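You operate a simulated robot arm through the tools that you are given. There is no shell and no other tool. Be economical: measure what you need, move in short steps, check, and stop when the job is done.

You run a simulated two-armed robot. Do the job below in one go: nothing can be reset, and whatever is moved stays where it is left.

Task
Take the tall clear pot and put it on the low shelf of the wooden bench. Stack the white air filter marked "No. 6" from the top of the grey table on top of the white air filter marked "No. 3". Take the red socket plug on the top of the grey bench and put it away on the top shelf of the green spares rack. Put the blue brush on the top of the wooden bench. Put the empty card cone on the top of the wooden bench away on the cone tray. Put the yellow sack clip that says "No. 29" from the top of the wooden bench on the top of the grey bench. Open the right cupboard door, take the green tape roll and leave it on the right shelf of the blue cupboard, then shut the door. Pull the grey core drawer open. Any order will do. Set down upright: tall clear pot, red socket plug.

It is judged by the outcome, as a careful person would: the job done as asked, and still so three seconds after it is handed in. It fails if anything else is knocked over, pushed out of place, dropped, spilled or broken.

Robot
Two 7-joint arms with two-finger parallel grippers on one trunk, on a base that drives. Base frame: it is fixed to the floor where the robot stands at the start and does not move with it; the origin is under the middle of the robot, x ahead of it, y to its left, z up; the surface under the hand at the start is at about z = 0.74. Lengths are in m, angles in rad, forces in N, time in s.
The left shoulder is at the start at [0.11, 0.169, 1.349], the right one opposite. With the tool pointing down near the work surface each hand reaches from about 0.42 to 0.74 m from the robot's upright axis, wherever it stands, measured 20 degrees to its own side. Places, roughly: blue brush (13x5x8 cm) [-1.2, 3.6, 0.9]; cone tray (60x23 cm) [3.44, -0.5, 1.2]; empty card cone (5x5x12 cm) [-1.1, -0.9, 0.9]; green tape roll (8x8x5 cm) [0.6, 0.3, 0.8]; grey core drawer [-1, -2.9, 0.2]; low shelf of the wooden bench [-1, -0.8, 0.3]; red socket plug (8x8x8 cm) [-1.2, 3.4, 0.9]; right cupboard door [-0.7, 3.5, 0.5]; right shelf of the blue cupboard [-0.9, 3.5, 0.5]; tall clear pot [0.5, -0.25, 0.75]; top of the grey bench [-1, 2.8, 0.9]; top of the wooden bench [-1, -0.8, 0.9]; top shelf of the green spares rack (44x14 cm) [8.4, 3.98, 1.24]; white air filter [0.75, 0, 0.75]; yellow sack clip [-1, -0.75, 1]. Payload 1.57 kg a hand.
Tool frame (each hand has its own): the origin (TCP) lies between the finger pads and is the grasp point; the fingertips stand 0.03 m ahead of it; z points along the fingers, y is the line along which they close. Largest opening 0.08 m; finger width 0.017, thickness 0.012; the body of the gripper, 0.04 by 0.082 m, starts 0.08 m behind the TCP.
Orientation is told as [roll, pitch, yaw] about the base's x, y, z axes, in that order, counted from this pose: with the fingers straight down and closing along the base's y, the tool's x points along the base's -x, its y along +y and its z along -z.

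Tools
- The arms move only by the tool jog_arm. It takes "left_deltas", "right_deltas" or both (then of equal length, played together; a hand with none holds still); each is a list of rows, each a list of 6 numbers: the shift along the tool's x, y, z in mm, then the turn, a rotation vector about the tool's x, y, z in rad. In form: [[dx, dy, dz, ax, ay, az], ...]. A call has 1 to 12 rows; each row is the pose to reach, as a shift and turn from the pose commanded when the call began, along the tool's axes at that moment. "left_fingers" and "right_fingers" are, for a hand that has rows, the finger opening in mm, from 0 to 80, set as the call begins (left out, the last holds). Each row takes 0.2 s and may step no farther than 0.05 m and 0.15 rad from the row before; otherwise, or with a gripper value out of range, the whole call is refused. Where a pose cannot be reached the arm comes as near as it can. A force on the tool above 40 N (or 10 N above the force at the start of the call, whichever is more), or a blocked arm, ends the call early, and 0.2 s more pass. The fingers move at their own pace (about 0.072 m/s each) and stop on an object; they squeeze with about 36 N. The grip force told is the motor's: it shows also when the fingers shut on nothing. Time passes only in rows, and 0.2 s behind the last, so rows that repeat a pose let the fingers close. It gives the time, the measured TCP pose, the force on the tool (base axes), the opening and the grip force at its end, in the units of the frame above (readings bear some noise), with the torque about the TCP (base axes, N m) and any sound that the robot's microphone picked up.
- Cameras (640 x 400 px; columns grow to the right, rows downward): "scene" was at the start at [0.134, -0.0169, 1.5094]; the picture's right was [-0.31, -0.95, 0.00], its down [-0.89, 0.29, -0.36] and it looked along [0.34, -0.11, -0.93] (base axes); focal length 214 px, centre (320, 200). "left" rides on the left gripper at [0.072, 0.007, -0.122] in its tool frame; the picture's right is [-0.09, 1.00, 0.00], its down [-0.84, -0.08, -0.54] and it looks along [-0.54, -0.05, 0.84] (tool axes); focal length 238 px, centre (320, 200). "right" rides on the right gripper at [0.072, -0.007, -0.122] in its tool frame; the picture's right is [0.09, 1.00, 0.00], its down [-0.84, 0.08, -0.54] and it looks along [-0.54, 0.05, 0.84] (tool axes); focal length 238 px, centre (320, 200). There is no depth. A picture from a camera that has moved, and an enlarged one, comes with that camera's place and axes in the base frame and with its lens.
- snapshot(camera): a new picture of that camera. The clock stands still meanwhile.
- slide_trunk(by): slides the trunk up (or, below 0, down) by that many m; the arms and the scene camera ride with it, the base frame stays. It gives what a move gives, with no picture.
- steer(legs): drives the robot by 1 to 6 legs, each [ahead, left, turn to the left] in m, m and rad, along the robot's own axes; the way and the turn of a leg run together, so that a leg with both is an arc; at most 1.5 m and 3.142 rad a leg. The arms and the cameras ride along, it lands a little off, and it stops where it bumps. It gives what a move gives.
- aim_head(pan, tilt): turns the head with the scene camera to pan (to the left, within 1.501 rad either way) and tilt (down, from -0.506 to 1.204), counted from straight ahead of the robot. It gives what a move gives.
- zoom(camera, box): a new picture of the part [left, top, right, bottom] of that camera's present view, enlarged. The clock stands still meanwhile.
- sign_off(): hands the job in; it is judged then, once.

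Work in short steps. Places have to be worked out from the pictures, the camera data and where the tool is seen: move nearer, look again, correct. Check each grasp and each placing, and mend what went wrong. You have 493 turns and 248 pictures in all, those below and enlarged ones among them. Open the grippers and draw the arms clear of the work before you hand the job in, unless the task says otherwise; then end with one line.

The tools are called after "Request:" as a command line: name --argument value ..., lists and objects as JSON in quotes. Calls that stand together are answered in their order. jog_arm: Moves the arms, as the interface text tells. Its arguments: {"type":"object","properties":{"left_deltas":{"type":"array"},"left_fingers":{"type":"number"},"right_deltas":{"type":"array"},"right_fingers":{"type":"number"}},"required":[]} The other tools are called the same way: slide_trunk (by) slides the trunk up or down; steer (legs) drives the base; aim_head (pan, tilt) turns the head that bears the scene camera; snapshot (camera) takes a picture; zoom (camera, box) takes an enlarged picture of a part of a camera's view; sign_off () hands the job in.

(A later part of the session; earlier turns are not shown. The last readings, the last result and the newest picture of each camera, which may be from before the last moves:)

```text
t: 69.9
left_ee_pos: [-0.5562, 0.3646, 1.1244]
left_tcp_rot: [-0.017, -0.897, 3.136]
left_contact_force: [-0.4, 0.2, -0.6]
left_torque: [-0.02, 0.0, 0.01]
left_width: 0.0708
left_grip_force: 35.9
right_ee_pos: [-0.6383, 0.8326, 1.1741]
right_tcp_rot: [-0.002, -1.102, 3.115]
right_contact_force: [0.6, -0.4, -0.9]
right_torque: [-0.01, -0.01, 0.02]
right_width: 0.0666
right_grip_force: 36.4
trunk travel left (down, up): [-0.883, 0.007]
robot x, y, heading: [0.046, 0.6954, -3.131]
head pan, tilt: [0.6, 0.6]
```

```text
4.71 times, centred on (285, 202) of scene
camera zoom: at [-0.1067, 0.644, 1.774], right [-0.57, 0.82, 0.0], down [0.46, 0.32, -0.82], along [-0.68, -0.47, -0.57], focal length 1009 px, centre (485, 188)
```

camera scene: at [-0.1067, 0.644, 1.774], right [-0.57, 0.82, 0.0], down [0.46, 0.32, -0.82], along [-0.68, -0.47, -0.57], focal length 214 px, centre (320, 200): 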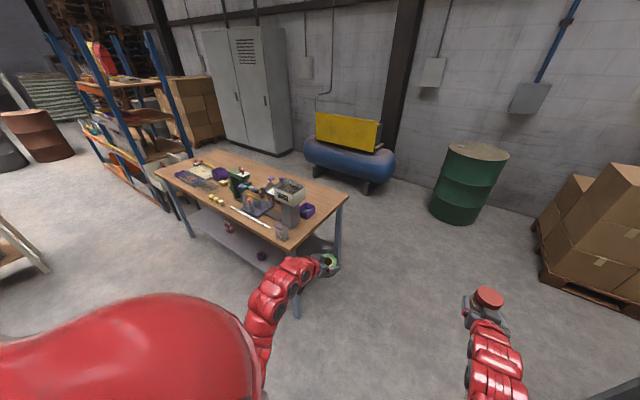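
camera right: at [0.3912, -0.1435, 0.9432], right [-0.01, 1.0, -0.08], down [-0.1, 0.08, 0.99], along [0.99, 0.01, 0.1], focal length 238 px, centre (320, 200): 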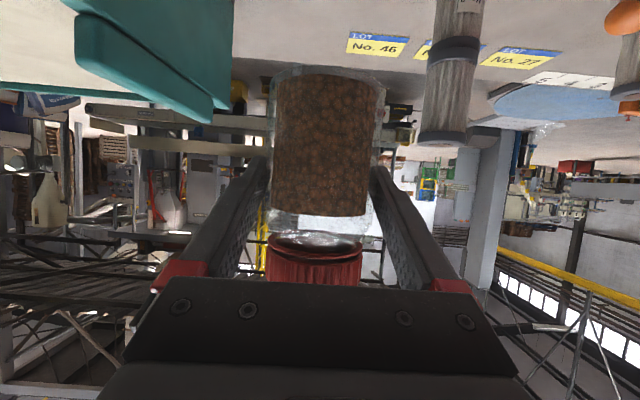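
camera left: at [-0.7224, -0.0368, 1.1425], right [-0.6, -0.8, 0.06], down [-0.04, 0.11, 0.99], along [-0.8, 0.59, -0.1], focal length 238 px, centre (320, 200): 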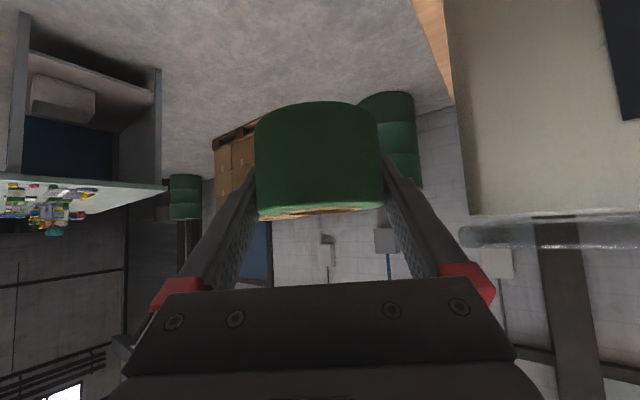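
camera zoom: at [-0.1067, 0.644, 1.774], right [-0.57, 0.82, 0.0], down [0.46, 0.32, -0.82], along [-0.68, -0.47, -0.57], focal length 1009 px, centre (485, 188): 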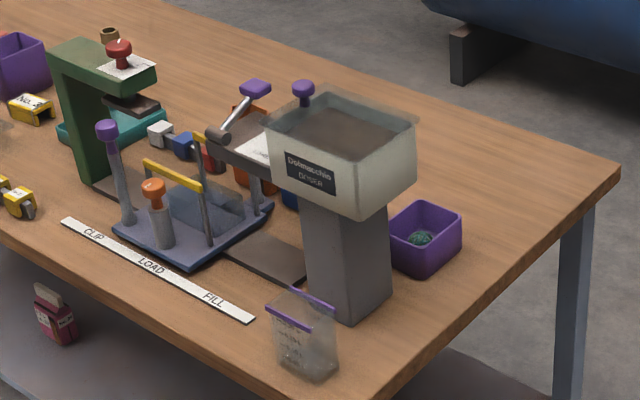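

The doser stands as before, unharmed. Bench front edge ≈ x=-0.66, low shelf has a jar (y≈-1.02) and a purple roll (y≈-0.51); I'll place the pot near (-0.86,-0.76). Drive sideways along the bench, keeping back from it.

Request:
steer --legs '[[-0.08, 0, -0.01], [0, 0.8, 0], [0, 0.8, 0]]'

Request:
aim_head --pan 0 --tilt 0.8

Request:
snapshot --camera "scene"

```text
t: 78.7
left_ee_pos: [-0.4758, -1.2346, 1.1245]
left_tcp_rot: [-0.017, -0.9, 3.135]
left_contact_force: [-0.9, 0.5, -0.3]
left_torque: [0.01, 0.03, 0.01]
left_width: 0.0707
left_grip_force: 35.3
right_ee_pos: [-0.5566, -0.7672, 1.1724]
right_tcp_rot: [-0.002, -1.102, 3.112]
right_contact_force: [-0.6, -0.4, -1.6]
right_torque: [0.0, -0.02, -0.01]
right_width: 0.0663
right_grip_force: 36.0
trunk travel left (down, up): [-0.883, 0.007]
robot x, y, heading: [0.1262, -0.9046, -3.137]
head pan, tilt: [0.6, 0.6]
```

```text
t: 79.7
left_ee_pos: [-0.4753, -1.233, 1.1242]
left_tcp_rot: [-0.017, -0.899, 3.134]
left_contact_force: [-0.6, 1.0, -0.6]
left_torque: [0.01, -0.03, -0.01]
left_width: 0.0706
left_grip_force: 35.9
right_ee_pos: [-0.5569, -0.7662, 1.1727]
right_tcp_rot: [-0.002, -1.101, 3.114]
right_contact_force: [0.0, 0.2, -1.0]
right_torque: [0.01, -0.01, -0.02]
right_width: 0.0666
right_grip_force: 35.9
trunk travel left (down, up): [-0.883, 0.007]
robot x, y, heading: [0.1272, -0.9061, -3.138]
head pan, tilt: [0.0, 0.799]
```

```text
181 pictures are left
camera scene: at [-0.0335, -0.9063, 1.7572], right [-0.01, 1.0, 0.0], down [0.72, 0.0, -0.7], along [-0.7, 0.0, -0.72], focal length 214 px, centre (320, 200)
```

scene: 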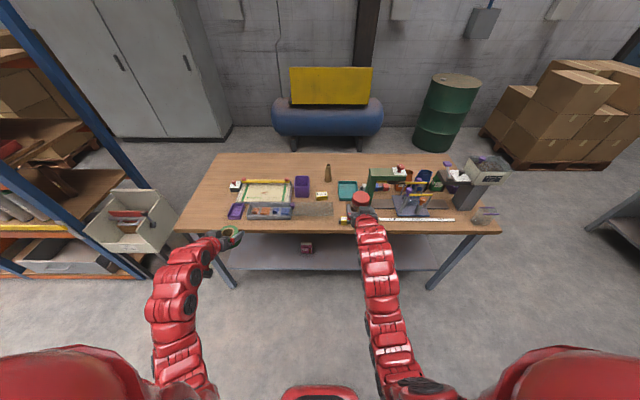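

Request:
zoom --camera "scene" --box '[220, 150, 420, 260]'

```text
3.20 times, centred on (320, 205) of scene
camera zoom: at [-0.0335, -0.9063, 1.7572], right [-0.01, 1.0, 0.0], down [0.72, 0.0, -0.7], along [-0.7, 0.0, -0.72], focal length 686 px, centre (320, 184)
```

zoom: 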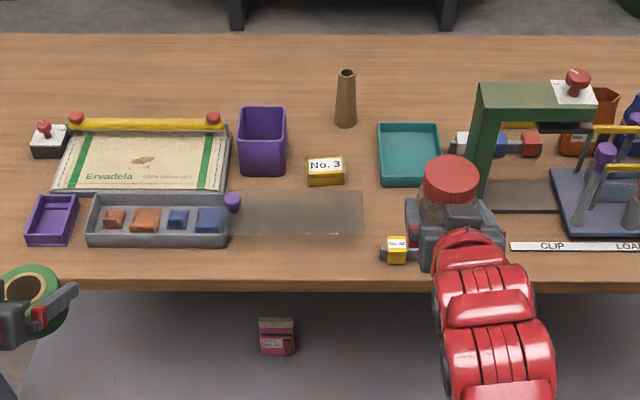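

Lower the trunk 0.75 m in front of the bench, then look under it.

Request:
slide_trunk --by -0.75

Request:
snapshot --camera "right"

Request:
aim_head --pan 0 --tilt 0.6

Request:
snapshot --camera "scene"

```text
refused: -0.75 is not a number from -0.4 to 0.4
```

```text
179 pictures are left
camera right: at [-0.4162, -0.7624, 1.1632], right [0.01, -1.0, -0.08], down [0.1, -0.08, 0.99], along [-0.99, -0.02, 0.1], focal length 238 px, centre (320, 200)
```

right: 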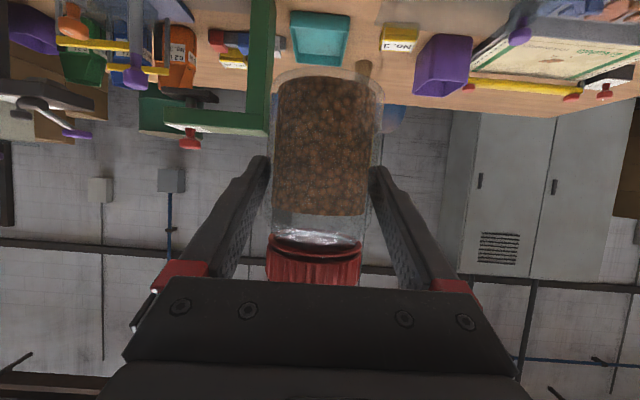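

```text
t: 80.4
left_ee_pos: [-0.4762, -1.235, 1.1235]
left_tcp_rot: [-0.018, -0.899, 3.134]
left_contact_force: [-0.4, -0.3, -0.3]
left_torque: [0.01, -0.01, 0.0]
left_width: 0.0702
left_grip_force: 35.6
right_ee_pos: [-0.5559, -0.7666, 1.173]
right_tcp_rot: [0.0, -1.102, 3.114]
right_contact_force: [-0.7, -0.4, -1.2]
right_torque: [0.01, -0.02, -0.01]
right_width: 0.0666
right_grip_force: 35.6
trunk travel left (down, up): [-0.883, 0.007]
robot x, y, heading: [0.1236, -0.9051, -3.139]
head pan, tilt: [0.0, 0.6]
```

```text
178 pictures are left
camera scene: at [-0.0412, -0.9066, 1.774], right [-0.01, 1.0, 0.0], down [0.57, 0.0, -0.82], along [-0.82, 0.0, -0.57], focal length 214 px, centre (320, 200)
```

scene: 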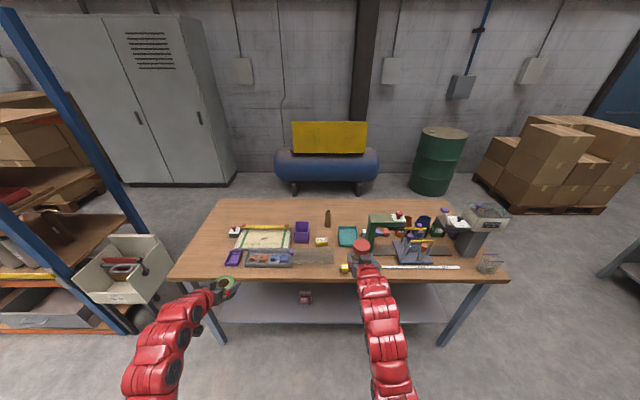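

Limit is 0.4 m per slide; go down in two.

Request:
slide_trunk --by -0.4

Request:
slide_trunk --by -0.35

Request:
snapshot --camera "right"

Request:
snapshot --camera "scene"

```text
t: 84.3
left_ee_pos: [-0.4751, -1.2343, 0.7243]
left_tcp_rot: [-0.017, -0.899, 3.136]
left_contact_force: [-0.5, 0.1, 0.0]
left_torque: [-0.02, 0.0, -0.03]
left_width: 0.0707
left_grip_force: 35.9
right_ee_pos: [-0.5561, -0.7668, 0.7734]
right_tcp_rot: [-0.002, -1.1, 3.114]
right_contact_force: [-0.1, -0.4, -1.2]
right_torque: [0.01, -0.01, 0.01]
right_width: 0.0662
right_grip_force: 36.0
trunk travel left (down, up): [-0.483, 0.407]
robot x, y, heading: [0.126, -0.9099, -3.134]
head pan, tilt: [0.0, 0.6]
```

```text
t: 87.7
left_ee_pos: [-0.4751, -1.2341, 0.3743]
left_tcp_rot: [-0.018, -0.898, 3.136]
left_contact_force: [-0.7, -0.4, -0.4]
left_torque: [-0.01, -0.02, 0.0]
left_width: 0.0707
left_grip_force: 35.5
right_ee_pos: [-0.5567, -0.7666, 0.4231]
right_tcp_rot: [-0.002, -1.101, 3.114]
right_contact_force: [-0.4, 0.2, -1.7]
right_torque: [-0.03, -0.02, -0.02]
right_width: 0.0663
right_grip_force: 36.0
trunk travel left (down, up): [-0.133, 0.757]
robot x, y, heading: [0.1262, -0.9076, -3.138]
head pan, tilt: [0.0, 0.6]
```

```text
177 pictures are left
camera right: at [-0.4159, -0.7625, 0.4133], right [0.01, -1.0, -0.08], down [0.1, -0.08, 0.99], along [-0.99, -0.02, 0.1], focal length 238 px, centre (320, 200)
```

right: 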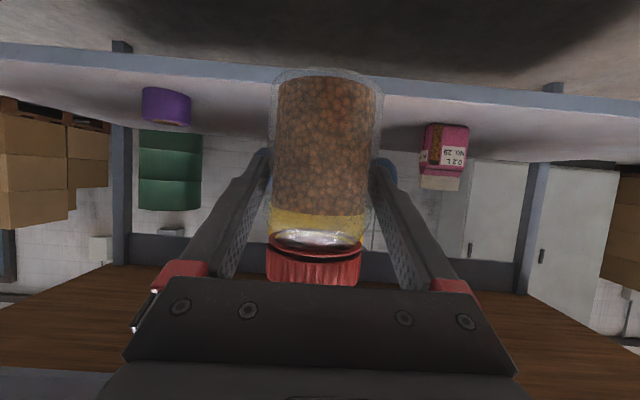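

```text
176 pictures are left
camera scene: at [-0.0409, -0.9065, 1.0241], right [-0.01, 1.0, 0.0], down [0.57, 0.0, -0.82], along [-0.82, 0.0, -0.57], focal length 214 px, centre (320, 200)
```

scene: 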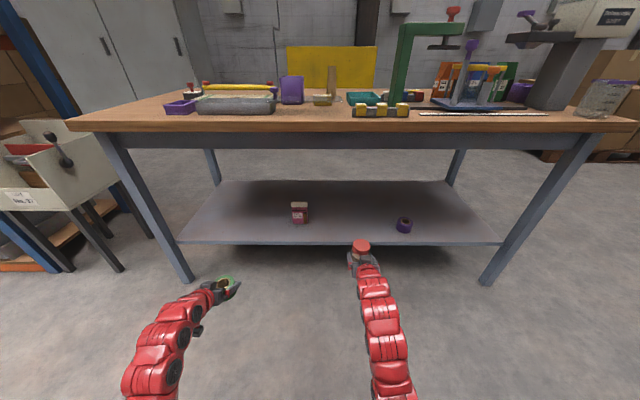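

Shelf top ≈0.29, front edge x≈-0.75, space free between the jar and purple roll. Pot bottom ≈0.36. I drive forward to bring it over the shelf.

Request:
steer --legs '[[0.18, 0, 0]]'

Request:
snapshot --camera "scene"

Request:
snapshot --camera "left"

```text
t: 89.2
left_ee_pos: [-0.6535, -1.2375, 0.3739]
left_tcp_rot: [-0.018, -0.899, 3.137]
left_contact_force: [0.8, 0.5, -1.8]
left_torque: [0.0, 0.05, -0.02]
left_width: 0.0706
left_grip_force: 36.1
right_ee_pos: [-0.736, -0.7695, 0.4227]
right_tcp_rot: [-0.001, -1.101, 3.116]
right_contact_force: [-0.4, 0.1, -1.1]
right_torque: [0.02, -0.03, -0.02]
right_width: 0.0667
right_grip_force: 36.2
trunk travel left (down, up): [-0.133, 0.757]
robot x, y, heading: [-0.0503, -0.907, -3.13]
head pan, tilt: [0.0, 0.6]
```

```text
175 pictures are left
camera scene: at [-0.2198, -0.9083, 1.024], right [-0.01, 1.0, 0.0], down [0.57, 0.01, -0.82], along [-0.82, -0.01, -0.57], focal length 214 px, centre (320, 200)
```

scene: 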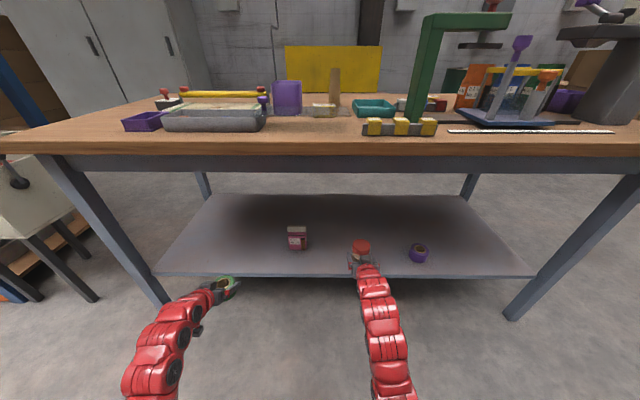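

```text
174 pictures are left
camera left: at [-0.5134, -1.2471, 0.3924], right [-0.08, -1.0, 0.06], down [-0.09, 0.07, 0.99], along [-0.99, 0.07, -0.1], focal length 238 px, centre (320, 200)
```

left: 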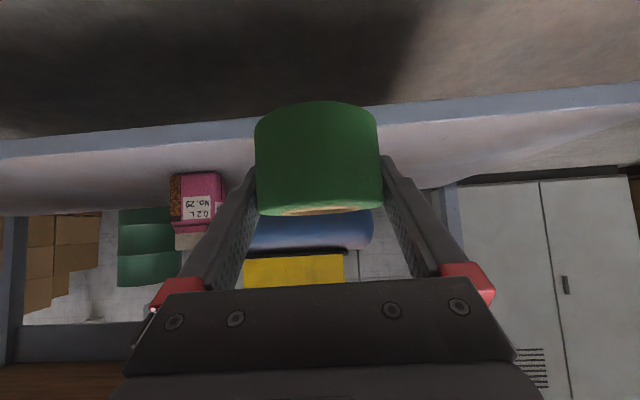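

Request:
steer --legs '[[0.14, 0, 0]]'

Request:
snapshot --camera "right"

Request:
snapshot --camera "scene"

```text
t: 90.5
left_ee_pos: [-0.7963, -1.2387, 0.3737]
left_tcp_rot: [-0.018, -0.901, 3.139]
left_contact_force: [0.1, 0.8, 0.1]
left_torque: [-0.01, 0.0, 0.02]
left_width: 0.0707
left_grip_force: 35.9
right_ee_pos: [-0.8793, -0.7724, 0.4226]
right_tcp_rot: [-0.002, -1.1, 3.118]
right_contact_force: [1.4, 0.2, -0.7]
right_torque: [0.02, -0.02, 0.02]
right_width: 0.0665
right_grip_force: 35.9
trunk travel left (down, up): [-0.133, 0.757]
robot x, y, heading: [-0.201, -0.9113, -3.131]
head pan, tilt: [0.0, 0.6]
```

```text
173 pictures are left
camera right: at [-0.738, -0.767, 0.4132], right [0.01, -1.0, -0.08], down [0.1, -0.08, 0.99], along [-0.99, -0.02, 0.1], focal length 238 px, centre (320, 200)
```

right: 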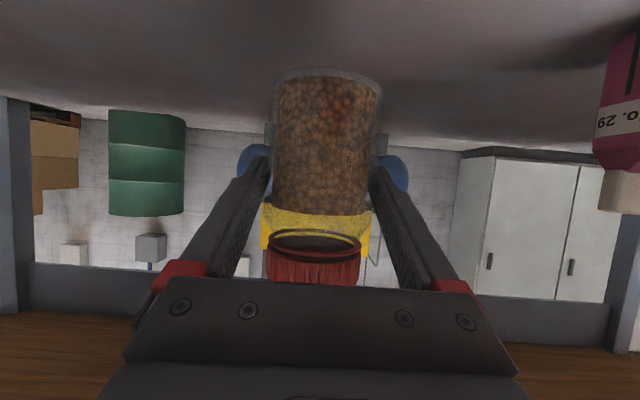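

```text
172 pictures are left
camera scene: at [-0.3626, -0.9097, 1.024], right [-0.01, 1.0, 0.0], down [0.57, 0.01, -0.82], along [-0.82, -0.01, -0.57], focal length 214 px, centre (320, 200)
```

scene: 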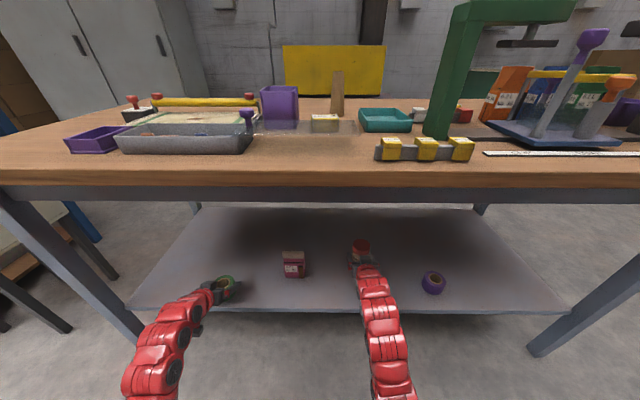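

Lower the pot toward the shelf in gentle steps.

Request:
jog_arm --right_deltas '[[18, 0, 9, 0, 0, 0], [36, 0, 18, 0, 0, 0], [45, 0, 22, 0, 0, 0], [45, 0, 22, 0, 0, 0]]'

Request:
jog_arm --right_deltas '[[2, 0, 1, 0, 0, 0], [4, 0, 2, 0, 0, 0], [6, 0, 3, 0, 0, 0], [8, 0, 4, 0, 0, 0]]'

Request:
snapshot --camera "right"

```text
t: 91.5
left_ee_pos: [-0.7963, -1.2384, 0.3735]
left_tcp_rot: [-0.016, -0.902, 3.138]
left_contact_force: [-0.2, -0.4, -1.4]
left_torque: [-0.02, 0.02, -0.05]
left_width: 0.0707
left_grip_force: 36.2
right_ee_pos: [-0.8785, -0.7708, 0.3734]
right_tcp_rot: [-0.002, -1.101, 3.118]
right_contact_force: [0.6, -0.5, -1.3]
right_torque: [0.02, -0.02, -0.01]
right_width: 0.0664
right_grip_force: 36.1
trunk travel left (down, up): [-0.133, 0.757]
robot x, y, heading: [-0.1956, -0.9081, -3.133]
head pan, tilt: [0.0, 0.6]
```

```text
t: 92.5
left_ee_pos: [-0.7959, -1.2389, 0.3727]
left_tcp_rot: [-0.017, -0.898, 3.139]
left_contact_force: [0.2, 0.1, 0.0]
left_torque: [-0.02, 0.03, 0.03]
left_width: 0.0708
left_grip_force: 35.9
right_ee_pos: [-0.8784, -0.772, 0.3655]
right_tcp_rot: [-0.001, -1.101, 3.117]
right_contact_force: [0.7, 0.1, -0.7]
right_torque: [0.04, -0.02, 0.01]
right_width: 0.0664
right_grip_force: 36.0
trunk travel left (down, up): [-0.133, 0.757]
robot x, y, heading: [-0.1923, -0.9073, -3.133]
head pan, tilt: [0.0, 0.6]
```

```text
171 pictures are left
camera right: at [-0.7375, -0.7669, 0.3542], right [0.02, -1.0, -0.08], down [0.1, -0.08, 0.99], along [-0.99, -0.02, 0.1], focal length 238 px, centre (320, 200)
```

right: 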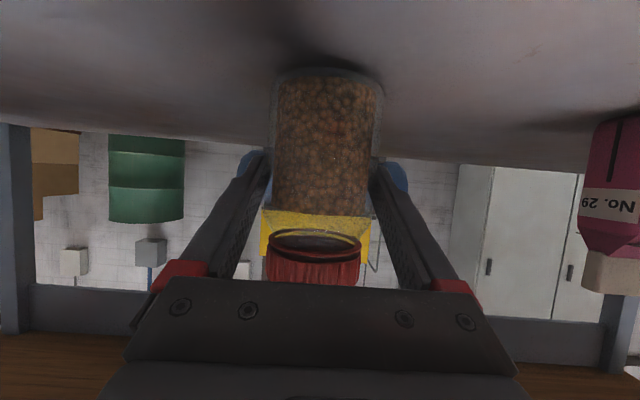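

Request:
jog_arm --right_deltas '[[2, 0, 1, 0, 0, 0], [4, 0, 2, 0, 0, 0], [6, 0, 3, 0, 0, 0], [8, 0, 4, 0, 0, 0], [10, 0, 5, 0, 0, 0]]'

Request:
snapshot --camera "right"

```text
t: 93.7
left_ee_pos: [-0.7963, -1.2381, 0.3759]
left_tcp_rot: [-0.017, -0.902, 3.136]
left_contact_force: [0.2, 0.0, -0.2]
left_torque: [-0.01, 0.02, 0.0]
left_width: 0.0706
left_grip_force: 35.5
right_ee_pos: [-0.8794, -0.7714, 0.3568]
right_tcp_rot: [-0.003, -1.108, 3.117]
right_contact_force: [3.5, -1.1, 16.4]
right_torque: [0.14, -0.3, -0.07]
right_width: 0.0668
right_grip_force: 35.7
trunk travel left (down, up): [-0.133, 0.757]
robot x, y, heading: [-0.1951, -0.9083, -3.132]
head pan, tilt: [0.0, 0.6]
```

```text
170 pictures are left
camera right: at [-0.7379, -0.767, 0.3457], right [0.02, -1.0, -0.08], down [0.11, -0.08, 0.99], along [-0.99, -0.02, 0.11], focal length 238 px, centre (320, 200)
```

right: 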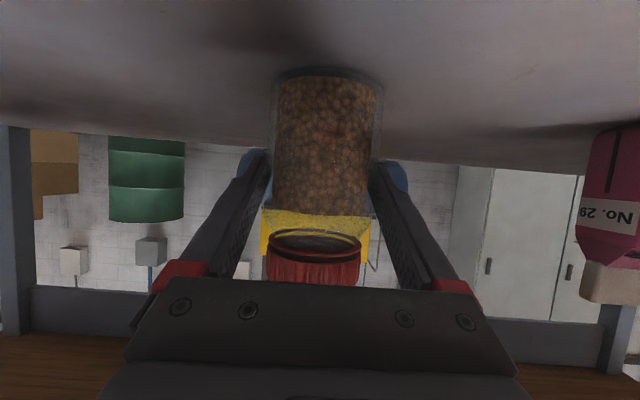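

Contact (16 N). Ease up 1.5 mm, open fingers, then back out with the arm.

Request:
jog_arm --right_deltas '[[-1.5, 0, -0.8, 0, 0, 0], [-1.5, 0, -0.8, 0, 0, 0]]'

Request:
jog_arm --right_deltas '[[0, 0, 0, 0, 0, 0], [0, 0, 0, 0, 0, 0], [0, 0, 0, 0, 0, 0]]' --right_fingers 80

Request:
snapshot --camera "right"

```text
t: 94.3
left_ee_pos: [-0.7955, -1.2392, 0.3742]
left_tcp_rot: [-0.016, -0.9, 3.139]
left_contact_force: [-0.2, -0.1, -0.4]
left_torque: [-0.01, -0.02, 0.01]
left_width: 0.0704
left_grip_force: 36.0
right_ee_pos: [-0.8781, -0.772, 0.3566]
right_tcp_rot: [-0.004, -1.104, 3.119]
right_contact_force: [-6.8, 1.4, 15.3]
right_torque: [0.23, 0.33, 0.1]
right_width: 0.0664
right_grip_force: 36.1
trunk travel left (down, up): [-0.133, 0.757]
robot x, y, heading: [-0.1967, -0.9071, -3.132]
head pan, tilt: [0.0, 0.6]
```

```text
t: 95.1
left_ee_pos: [-0.7962, -1.24, 0.3741]
left_tcp_rot: [-0.018, -0.9, 3.138]
left_contact_force: [0.3, 0.6, -0.9]
left_torque: [-0.02, 0.01, 0.01]
left_width: 0.0703
left_grip_force: 36.1
right_ee_pos: [-0.8779, -0.7723, 0.354]
right_tcp_rot: [-0.002, -1.099, 3.118]
right_contact_force: [0.0, 0.5, 0.1]
right_torque: [0.03, 0.01, 0.02]
right_width: 0.08
right_grip_force: 0.1
trunk travel left (down, up): [-0.133, 0.757]
robot x, y, heading: [-0.1928, -0.908, -3.134]
head pan, tilt: [0.0, 0.6]
```

```text
169 pictures are left
camera right: at [-0.7373, -0.7672, 0.3443], right [0.02, -1.0, -0.08], down [0.1, -0.08, 0.99], along [-0.99, -0.02, 0.1], focal length 238 px, centre (320, 200)
```

right: 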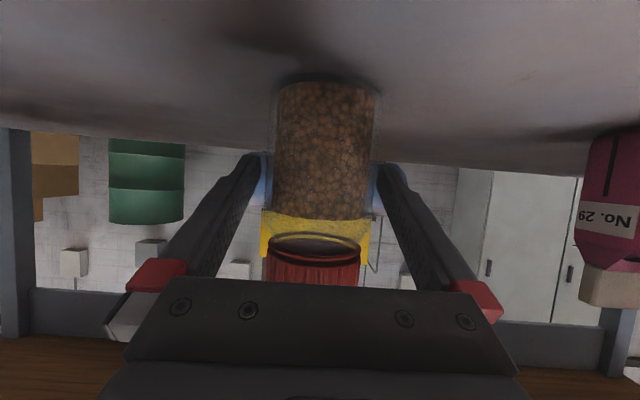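

Pot stands upright, free. Retract the hand along its own plane, then check.

Request:
jog_arm --right_deltas '[[9, 0, -18, 0, 0, 0], [18, 0, -36, 0, 0, 0], [27, 0, -54, 0, 0, 0], [36, 0, -72, 0, 0, 0], [45, 0, -90, 0, 0, 0]]'

Request:
snapshot --camera "right"

```text
t: 96.3
left_ee_pos: [-0.8013, -1.2356, 0.3669]
left_tcp_rot: [0.013, -0.876, 3.114]
left_contact_force: [0.2, -1.2, -0.9]
left_torque: [0.01, -0.04, 0.01]
left_width: 0.0704
left_grip_force: 36.2
right_ee_pos: [-0.7979, -0.7624, 0.3631]
right_tcp_rot: [-0.236, -1.127, -2.931]
right_contact_force: [0.2, 0.0, 0.6]
right_torque: [0.03, -0.03, 0.01]
right_width: 0.08
right_grip_force: 0.0
trunk travel left (down, up): [-0.133, 0.757]
robot x, y, heading: [-0.1925, -0.9127, -3.133]
head pan, tilt: [0.0, 0.6]
```

```text
168 pictures are left
camera right: at [-0.6579, -0.7534, 0.3486], right [0.04, -0.98, -0.18], down [0.14, -0.18, 0.97], along [-0.99, -0.06, 0.13], focal length 238 px, centre (320, 200)
```

right: 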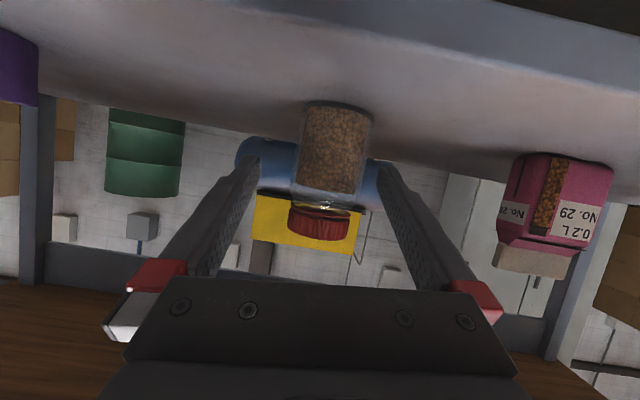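

Pot stands on the shelf. Back the robot out.

Request:
steer --legs '[[-0.3, 0, 0]]'

Request:
snapshot --camera "scene"

```text
t: 98.4
left_ee_pos: [-0.4997, -1.2328, 0.3662]
left_tcp_rot: [0.011, -0.876, 3.117]
left_contact_force: [0.0, -0.3, -0.9]
left_torque: [-0.02, 0.0, -0.02]
left_width: 0.0705
left_grip_force: 36.4
right_ee_pos: [-0.4964, -0.7596, 0.3584]
right_tcp_rot: [-0.242, -1.119, -2.922]
right_contact_force: [-1.0, -0.5, 0.0]
right_torque: [-0.02, -0.02, 0.01]
right_width: 0.08
right_grip_force: 0.1
trunk travel left (down, up): [-0.133, 0.757]
robot x, y, heading: [0.106, -0.9073, -3.129]
head pan, tilt: [0.0, 0.6]
```

```text
167 pictures are left
camera scene: at [-0.0836, -0.8899, 1.0199], right [-0.01, 1.0, -0.02], down [0.58, -0.01, -0.81], along [-0.81, -0.02, -0.58], focal length 214 px, centre (320, 200)
```

scene: 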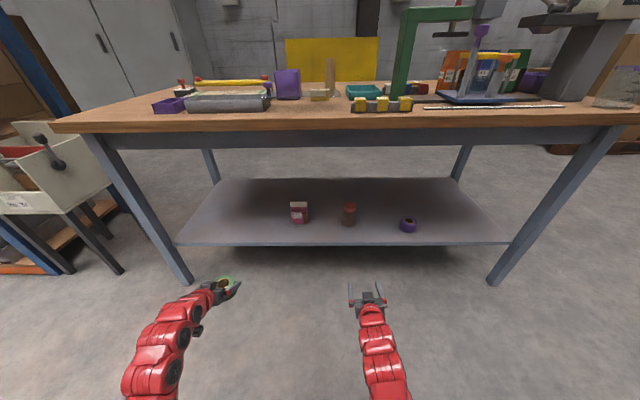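

Pot is placed upright. The right elbow seems to press on the body (torso reading tilted slightly), so I extend the right hand forward again and fix its roll.

Request:
jog_arm --right_deltas '[[-9, 0, 18, 0, 0, 0], [-18, 0, 36, 0, 0, 0], [-27, 0, 54, 0, 0, 0], [-27, 0, 54, 0, 0, 0]]'

Request:
slide_trunk --by 0.4

Request:
slide_trunk --by 0.35

Request:
snapshot --camera "scene"

```text
t: 99.4
left_ee_pos: [-0.4953, -1.2365, 0.3739]
left_tcp_rot: [-0.018, -0.901, 3.14]
left_contact_force: [-0.2, 0.1, -0.3]
left_torque: [0.0, -0.04, -0.02]
left_width: 0.0706
left_grip_force: 36.7
right_ee_pos: [-0.5497, -0.7664, 0.3785]
right_tcp_rot: [-0.296, -1.136, -2.876]
right_contact_force: [0.1, -0.2, 0.2]
right_torque: [-0.01, -0.01, 0.01]
right_width: 0.08
right_grip_force: 0.0
trunk travel left (down, up): [-0.133, 0.757]
robot x, y, heading: [0.1032, -0.9043, -3.13]
head pan, tilt: [0.0, 0.6]
```

```text
t: 103.2
left_ee_pos: [-0.4951, -1.2382, 0.7739]
left_tcp_rot: [-0.019, -0.902, 3.14]
left_contact_force: [0.1, 0.3, -1.2]
left_torque: [0.0, 0.0, 0.01]
left_width: 0.0704
left_grip_force: 36.3
right_ee_pos: [-0.5491, -0.7646, 0.7774]
right_tcp_rot: [-0.3, -1.136, -2.87]
right_contact_force: [-0.7, 1.1, 0.4]
right_torque: [0.02, 0.0, 0.03]
right_width: 0.0799
right_grip_force: 0.0
trunk travel left (down, up): [-0.533, 0.357]
robot x, y, heading: [0.107, -0.9039, -3.133]
head pan, tilt: [0.0, 0.6]
```

```text
t: 106.6
left_ee_pos: [-0.4946, -1.2381, 1.1243]
left_tcp_rot: [-0.017, -0.901, 3.141]
left_contact_force: [-0.1, -0.5, -0.3]
left_torque: [0.01, 0.02, 0.01]
left_width: 0.0708
left_grip_force: 36.2
right_ee_pos: [-0.5484, -0.7647, 1.1278]
right_tcp_rot: [-0.298, -1.134, -2.87]
right_contact_force: [0.7, 0.3, 1.1]
right_torque: [0.02, -0.01, -0.01]
right_width: 0.0801
right_grip_force: 0.1
trunk travel left (down, up): [-0.883, 0.007]
robot x, y, heading: [0.1055, -0.9043, -3.13]
head pan, tilt: [0.0, 0.6]
```

```text
166 pictures are left
camera scene: at [-0.0623, -0.907, 1.774], right [-0.01, 1.0, 0.0], down [0.57, 0.01, -0.82], along [-0.82, -0.01, -0.57], focal length 214 px, centre (320, 200)
```

scene: 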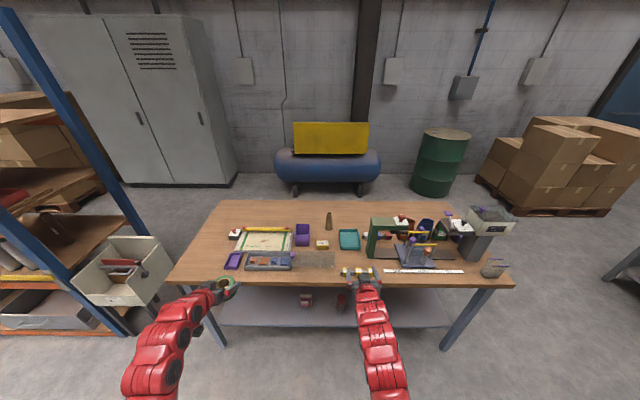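

Request:
zoom --camera "scene" --box '[290, 200, 400, 290]'

Request:
zoom --camera "scene" --box '[300, 230, 345, 260]'

Request:
snapshot --camera "right"

```text
4.44 times, centred on (345, 245) of scene
camera zoom: at [-0.0623, -0.907, 1.774], right [-0.01, 1.0, 0.0], down [0.57, 0.01, -0.82], along [-0.82, -0.01, -0.57], focal length 953 px, centre (209, 0)
```

zoom: 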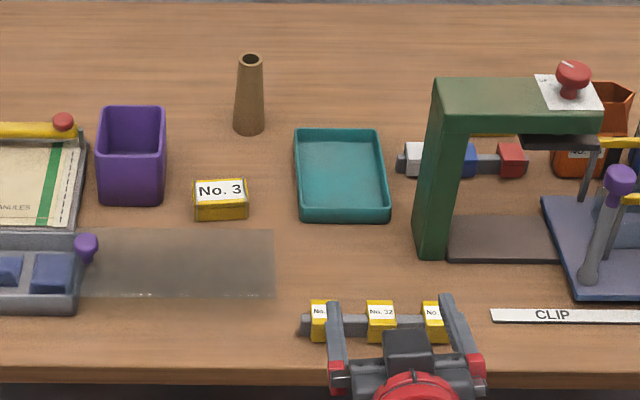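

```text
13.33 times, centred on (322, 245) of scene
camera zoom: at [-0.0623, -0.907, 1.774], right [-0.01, 1.0, 0.0], down [0.57, 0.01, -0.82], along [-0.82, -0.01, -0.57], focal length 2860 px, centre (287, -400)
```

zoom: 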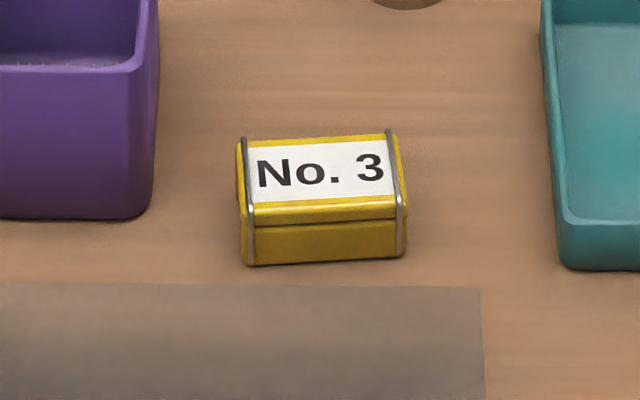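

```text
163 pictures are left
camera right: at [-0.4096, -0.7552, 1.1118], right [0.04, -0.98, -0.21], down [0.15, -0.2, 0.97], along [-0.99, -0.07, 0.14], focal length 238 px, centre (320, 200)
```

right: 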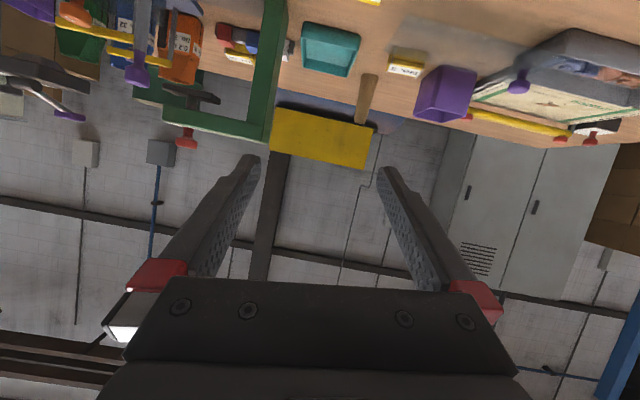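

The three clips sit on a bar near the bench front edge at ≈(-0.69,-0.74). I turn the right hand to point down and look at them closely.

Request:
jog_arm --right_deltas '[[0, 0, 0, -0.014, 0.144, 0.008], [0, 0, 0, -0.028, 0.288, 0.017], [0, 0, 0, -0.042, 0.43, 0.026], [0, 0, 0, -0.056, 0.575, 0.035], [0, 0, 0, -0.07, 0.719, 0.043], [0, 0, 0, -0.085, 0.862, 0.052], [0, 0, 0, -0.099, 1.006, 0.06], [0, 0, 0, -0.113, 1.15, 0.069], [0, 0, 0, -0.113, 1.15, 0.069]]'

Request:
snapshot --camera "right"

```text
t: 108.6
left_ee_pos: [-0.4942, -1.2379, 1.124]
left_tcp_rot: [-0.018, -0.9, 3.139]
left_contact_force: [0.0, 0.2, -1.3]
left_torque: [-0.01, -0.04, 0.01]
left_width: 0.0705
left_grip_force: 35.9
right_ee_pos: [-0.549, -0.7654, 1.1275]
right_tcp_rot: [0.0, 0.002, -3.14]
right_contact_force: [0.8, -0.5, -0.3]
right_torque: [-0.02, 0.02, -0.03]
right_width: 0.0799
right_grip_force: 0.0
trunk travel left (down, up): [-0.883, 0.007]
robot x, y, heading: [0.102, -0.9046, -3.129]
head pan, tilt: [0.0, 0.6]
```

```text
162 pictures are left
camera right: at [-0.4778, -0.7567, 1.2493], right [0.09, -1.0, 0.0], down [-0.84, -0.08, 0.54], along [-0.54, -0.05, -0.84], focal length 238 px, centre (320, 200)
```

right: 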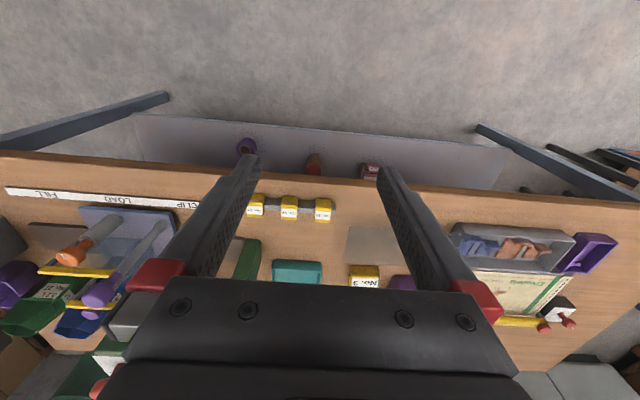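

Request:
zoom --camera "right" --box '[240, 190, 340, 225]'

```text
6.40 times, centred on (290, 208) of right
camera zoom: at [-0.4778, -0.7567, 1.2493], right [0.09, -1.0, 0.0], down [-0.84, -0.08, 0.54], along [-0.54, -0.05, -0.84], focal length 1525 px, centre (512, 152)
```

zoom: 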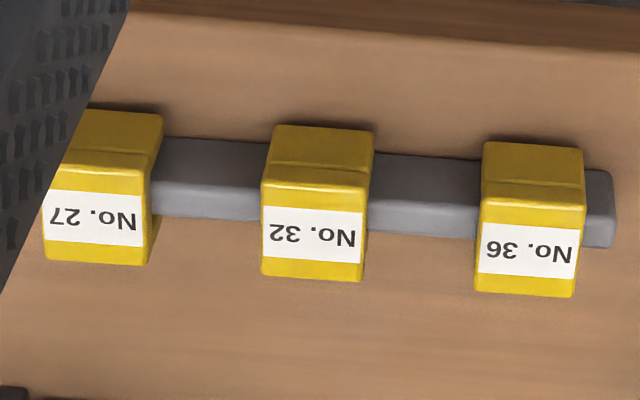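

Those are 27, 32 and 36. There's another bar behind the green press with coloured clips; look there.

Request:
zoom --camera "scene" --box '[365, 205, 475, 270]'

Request:
zoom --camera "right" --box '[0, 160, 260, 360]'

```text
5.82 times, centred on (420, 238) of scene
camera zoom: at [-0.0619, -0.9077, 1.7741], right [-0.01, 1.0, 0.0], down [0.56, 0.01, -0.83], along [-0.83, -0.01, -0.56], focal length 1248 px, centre (-262, -18)
```

zoom: 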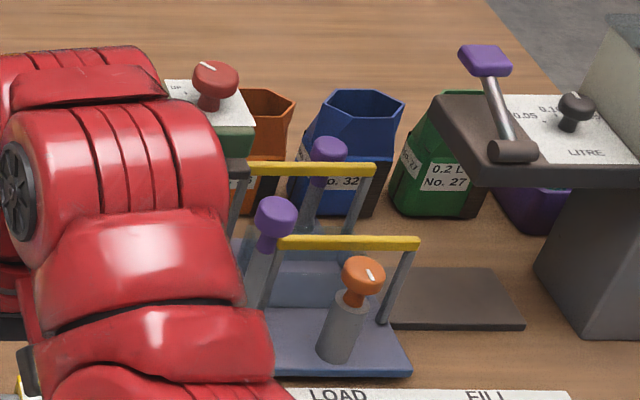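

```text
2.00 times, centred on (130, 260) of right
camera zoom: at [-0.4778, -0.7567, 1.2493], right [0.09, -1.0, 0.0], down [-0.84, -0.08, 0.54], along [-0.54, -0.05, -0.84], focal length 477 px, centre (700, 80)
```

zoom: 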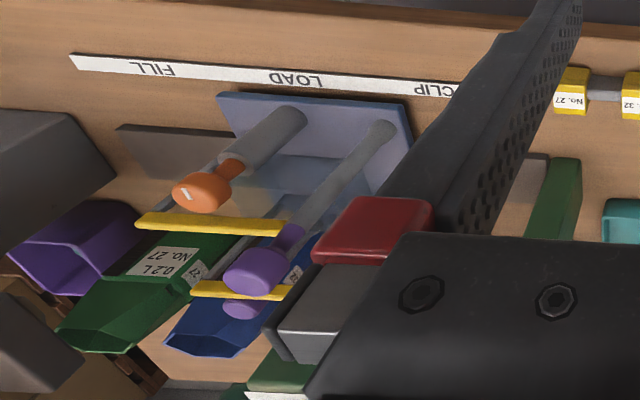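

Request:
jog_arm --right_deltas '[[0, -40, 0, 0, 0, 0], [0, -80, 0, 0, 0, 0], [0, -120, 0, 0, 0, 0], [0, -160, 0, 0, 0, 0]]'

Request:
zoom --camera "scene" --box '[340, 200, 450, 270]'

Request:
snapshot --camera "right"

```text
t: 109.6
left_ee_pos: [-0.4953, -1.2363, 1.1239]
left_tcp_rot: [-0.015, -0.903, 3.136]
left_contact_force: [0.2, -0.5, 0.0]
left_torque: [-0.03, -0.02, -0.02]
left_width: 0.0707
left_grip_force: 35.9
right_ee_pos: [-0.5495, -0.6004, 1.1287]
right_tcp_rot: [0.001, -0.001, -3.139]
right_contact_force: [0.5, -0.7, -0.5]
right_torque: [-0.01, 0.0, -0.01]
right_width: 0.0802
right_grip_force: 0.0
trunk travel left (down, up): [-0.883, 0.007]
robot x, y, heading: [0.1062, -0.9065, -3.132]
head pan, tilt: [0.0, 0.6]
```

```text
5.71 times, centred on (395, 235) of scene
camera zoom: at [-0.0625, -0.9047, 1.774], right [-0.01, 1.0, 0.0], down [0.57, 0.01, -0.82], along [-0.82, -0.01, -0.57], focal length 1226 px, centre (-109, 0)
```

zoom: 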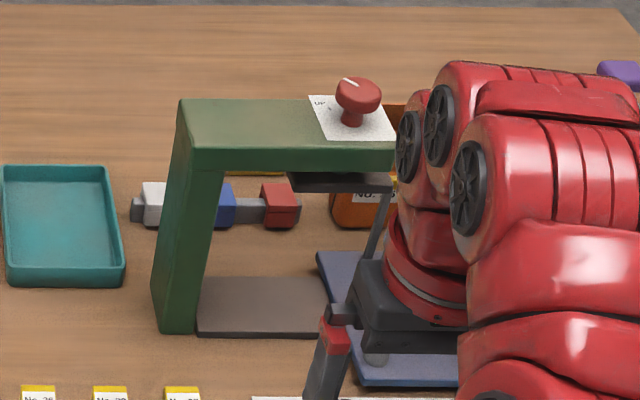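

```text
157 pictures are left
camera right: at [-0.4781, -0.5922, 1.2495], right [0.09, -1.0, 0.0], down [-0.84, -0.08, 0.54], along [-0.54, -0.05, -0.84], focal length 238 px, centre (320, 200)
```

right: 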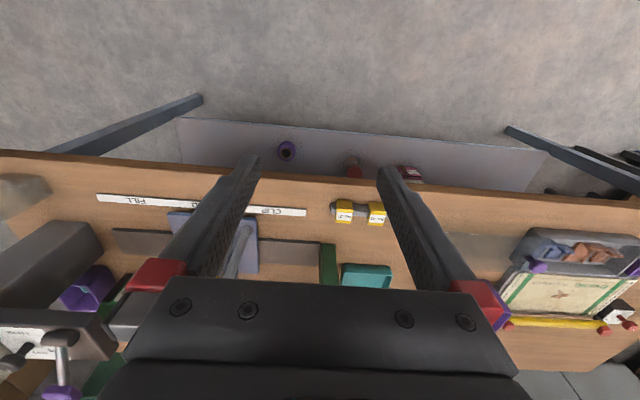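

Something yellow peeks out behind the second bar at ≈(-0.99,-0.54). Pitch the right hand to look there.

Request:
jog_arm --right_deltas '[[0, 10, -10, 0, -0.14, 0], [0, 20, -20, 0, -0.28, 0], [0, 30, -30, 0, -0.42, 0], [0, 40, -30, 0, -0.56, 0], [0, 50, -30, 0, -0.7, 0], [0, 50, -30, 0, -0.7, 0]]'

Request:
snapshot --camera "right"

```text
t: 111.0
left_ee_pos: [-0.4945, -1.2385, 1.1249]
left_tcp_rot: [-0.016, -0.899, 3.14]
left_contact_force: [-0.5, -0.1, 0.3]
left_torque: [0.02, 0.01, -0.02]
left_width: 0.0703
left_grip_force: 35.9
right_ee_pos: [-0.5485, -0.6542, 1.1576]
right_tcp_rot: [0.0, -0.7, -3.14]
right_contact_force: [0.6, -0.1, 0.1]
right_torque: [-0.01, -0.01, -0.01]
right_width: 0.0798
right_grip_force: 0.0
trunk travel left (down, up): [-0.883, 0.007]
robot x, y, heading: [0.1055, -0.907, -3.129]
head pan, tilt: [0.0, 0.6]
```

```text
156 pictures are left
camera right: at [-0.4161, -0.6464, 1.2035], right [0.07, -1.0, -0.06], down [-0.29, -0.08, 0.95], along [-0.95, -0.05, -0.29], focal length 238 px, centre (320, 200)
```

right: 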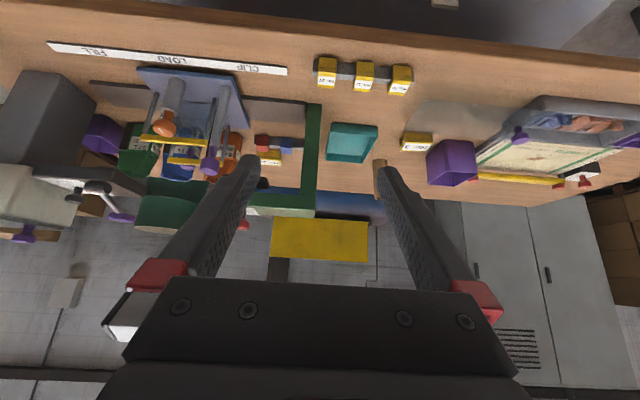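

Request:
zoom --camera "right" --box '[245, 125, 325, 175]'

```text
8.00 times, centred on (285, 150) of right
camera zoom: at [-0.4161, -0.6464, 1.2035], right [0.07, -1.0, -0.06], down [-0.29, -0.08, 0.95], along [-0.95, -0.05, -0.29], focal length 1907 px, centre (600, 600)
```

zoom: 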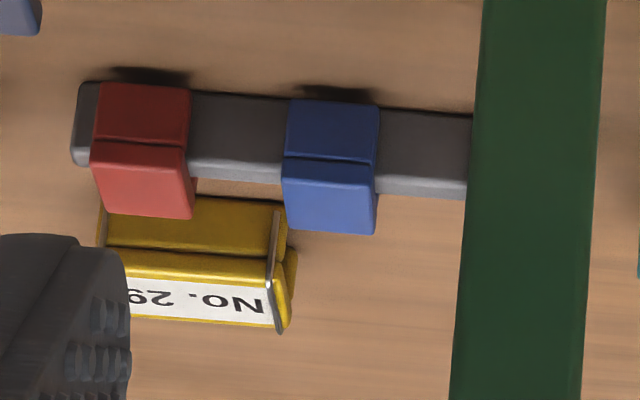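

Found: clip "No. 29" at ≈(-1.0,-0.534), lying behind the bar and the green press. It is best reached from the back side of the bench, where there's ~1.5 m free floor. I drive round the +y end.

Request:
steer --legs '[[0, -0.9, 0], [0, -0.87, 0], [0.9, 0, 0]]'

Request:
aim_head --pan 0 --tilt 0.5

Request:
snapshot --camera "scene"

```text
t: 124.3
left_ee_pos: [-1.4219, 0.5288, 1.1245]
left_tcp_rot: [-0.019, -0.902, 3.13]
left_contact_force: [-1.0, 0.3, -0.9]
left_torque: [-0.01, 0.02, 0.01]
left_width: 0.0703
left_grip_force: 36.0
right_ee_pos: [-1.4713, 1.1118, 1.1583]
right_tcp_rot: [0.001, -0.701, 3.134]
right_contact_force: [-0.7, 0.7, 0.0]
right_torque: [0.02, 0.0, 0.01]
right_width: 0.0801
right_grip_force: 0.1
trunk travel left (down, up): [-0.883, 0.007]
robot x, y, heading: [-0.8159, 0.8535, -3.139]
head pan, tilt: [0.0, 0.6]
```

```text
t: 125.0
left_ee_pos: [-1.4232, 0.5271, 1.1241]
left_tcp_rot: [-0.017, -0.9, 3.128]
left_contact_force: [-0.1, 0.4, -0.9]
left_torque: [0.03, -0.01, 0.0]
left_width: 0.0703
left_grip_force: 36.7
right_ee_pos: [-1.4708, 1.111, 1.1565]
right_tcp_rot: [0.001, -0.7, 3.132]
right_contact_force: [-0.7, 0.0, -0.6]
right_torque: [0.01, 0.0, 0.01]
right_width: 0.0801
right_grip_force: 0.0
trunk travel left (down, up): [-0.883, 0.007]
robot x, y, heading: [-0.8162, 0.8532, -3.138]
head pan, tilt: [0.0, 0.499]
```

```text
154 pictures are left
camera scene: at [-0.9899, 0.8541, 1.783], right [0.0, 1.0, 0.0], down [0.48, 0.0, -0.88], along [-0.88, 0.0, -0.48], focal length 214 px, centre (320, 200)
```

scene: 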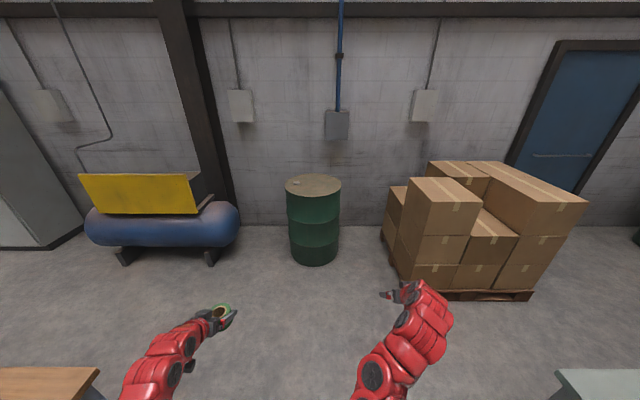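

Request:
steer --legs '[[0.75, 0, 0], [0, 0, -1.57], [0, 0, -1.57], [-0.5, 0, 0], [0, -1.18, 0]]'

Request:
aim_head --pan 0 --tilt 0.7

Request:
snapshot --camera "scene"

```text
t: 144.8
left_ee_pos: [-1.4696, 0.0022, 1.1236]
left_tcp_rot: [-0.016, -0.9, -0.015]
left_contact_force: [0.1, -0.6, -0.9]
left_torque: [0.03, 0.03, -0.03]
left_width: 0.0699
left_grip_force: 36.1
right_ee_pos: [-1.4228, -0.582, 1.1582]
right_tcp_rot: [-0.001, -0.701, -0.015]
right_contact_force: [0.7, 0.0, 0.8]
right_torque: [0.0, 0.01, 0.02]
right_width: 0.0802
right_grip_force: 0.0
trunk travel left (down, up): [-0.883, 0.007]
robot x, y, heading: [-2.0706, -0.3186, -0.004]
head pan, tilt: [0.0, 0.499]
```

```text
t: 145.6
left_ee_pos: [-1.47, 0.0023, 1.1229]
left_tcp_rot: [-0.017, -0.899, -0.016]
left_contact_force: [0.0, 0.7, -0.4]
left_torque: [0.0, 0.02, -0.02]
left_width: 0.0701
left_grip_force: 36.2
right_ee_pos: [-1.4225, -0.5815, 1.1586]
right_tcp_rot: [0.001, -0.699, -0.013]
right_contact_force: [-0.4, -0.1, 0.0]
right_torque: [0.0, 0.03, 0.01]
right_width: 0.0803
right_grip_force: 0.1
trunk travel left (down, up): [-0.883, 0.007]
robot x, y, heading: [-2.0714, -0.3146, -0.001]
head pan, tilt: [0.0, 0.7]
```

```text
153 pictures are left
camera scene: at [-1.9085, -0.3218, 1.7655], right [0.0, -1.0, 0.0], down [-0.64, 0.0, -0.77], along [0.77, 0.0, -0.64], focal length 214 px, centre (320, 200)
```

scene: 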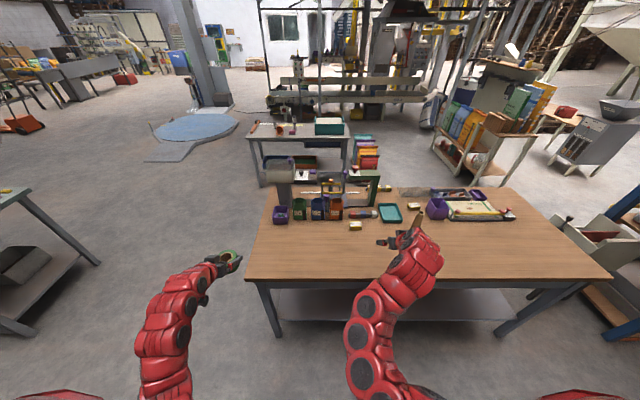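

Request:
zoom --camera "scene" --box '[300, 165, 440, 255]'

```text
4.44 times, centred on (370, 210) of scene
camera zoom: at [-1.9085, -0.3218, 1.7655], right [0.0, -1.0, 0.0], down [-0.64, 0.0, -0.77], along [0.77, 0.0, -0.64], focal length 953 px, centre (98, 156)
```

zoom: 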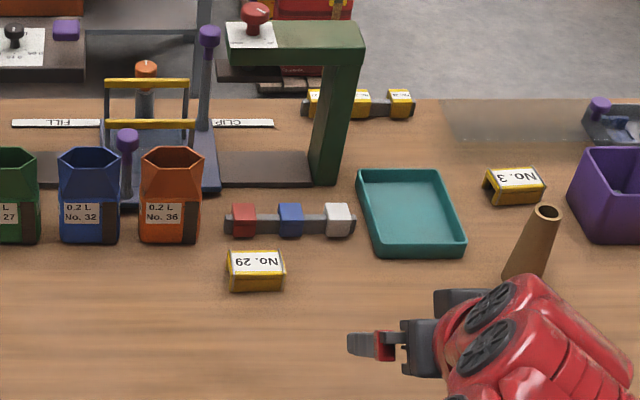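

Clip 29 clearly seen; combining views gives ≈(-1.065,-0.521), top z≈0.89. Point the right hand down, then drive 0.3 m forward.

Request:
jog_arm --right_deltas '[[0, 0, 0, 0, 0.14, 0], [0, 0, 0, 0, 0.28, 0], [0, 0, 0, 0, 0.42, 0], [0, 0, 0, 0, 0.56, 0], [0, 0, 0, 0, 0.7, 0], [0, 0, 0, 0, 0.7, 0]]'

Request:
steer --legs '[[0.28, 0, 0]]'

Request:
snapshot --camera "right"

```text
t: 147.0
left_ee_pos: [-1.4691, 0.0027, 1.1236]
left_tcp_rot: [-0.017, -0.9, -0.015]
left_contact_force: [0.2, 0.5, -0.7]
left_torque: [0.0, -0.01, -0.02]
left_width: 0.0697
left_grip_force: 35.4
right_ee_pos: [-1.4239, -0.5819, 1.1576]
right_tcp_rot: [0.001, 0.002, -0.014]
right_contact_force: [1.2, -0.3, 0.8]
right_torque: [-0.01, 0.0, 0.02]
right_width: 0.0803
right_grip_force: 0.0
trunk travel left (down, up): [-0.883, 0.007]
robot x, y, heading: [-2.074, -0.3219, -0.006]
head pan, tilt: [0.0, 0.7]
```

```text
t: 148.9
left_ee_pos: [-1.195, 0.0028, 1.1237]
left_tcp_rot: [-0.017, -0.9, -0.014]
left_contact_force: [0.5, -0.4, -0.1]
left_torque: [-0.02, -0.01, -0.04]
left_width: 0.0699
left_grip_force: 35.8
right_ee_pos: [-1.1481, -0.5791, 1.1581]
right_tcp_rot: [0.0, -0.002, -0.009]
right_contact_force: [0.1, 0.3, 0.4]
right_torque: [-0.03, -0.02, -0.01]
right_width: 0.0803
right_grip_force: 0.1
trunk travel left (down, up): [-0.883, 0.007]
robot x, y, heading: [-1.7975, -0.3196, -0.001]
head pan, tilt: [0.0, 0.7]
```

```text
151 pictures are left
camera right: at [-1.2214, -0.5842, 1.2797], right [-0.08, 1.0, 0.0], down [0.84, 0.07, 0.54], along [0.54, 0.04, -0.84], focal length 238 px, centre (320, 200)
```

right: 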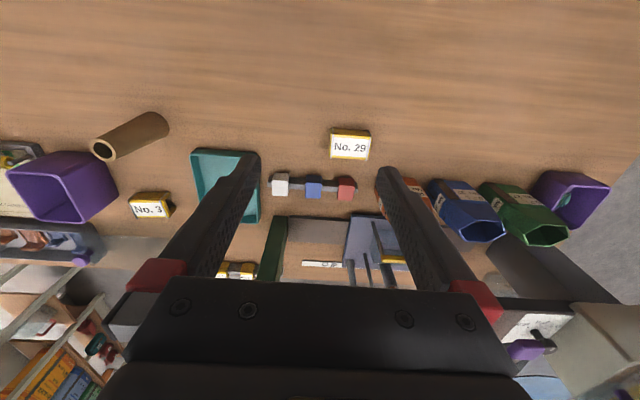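

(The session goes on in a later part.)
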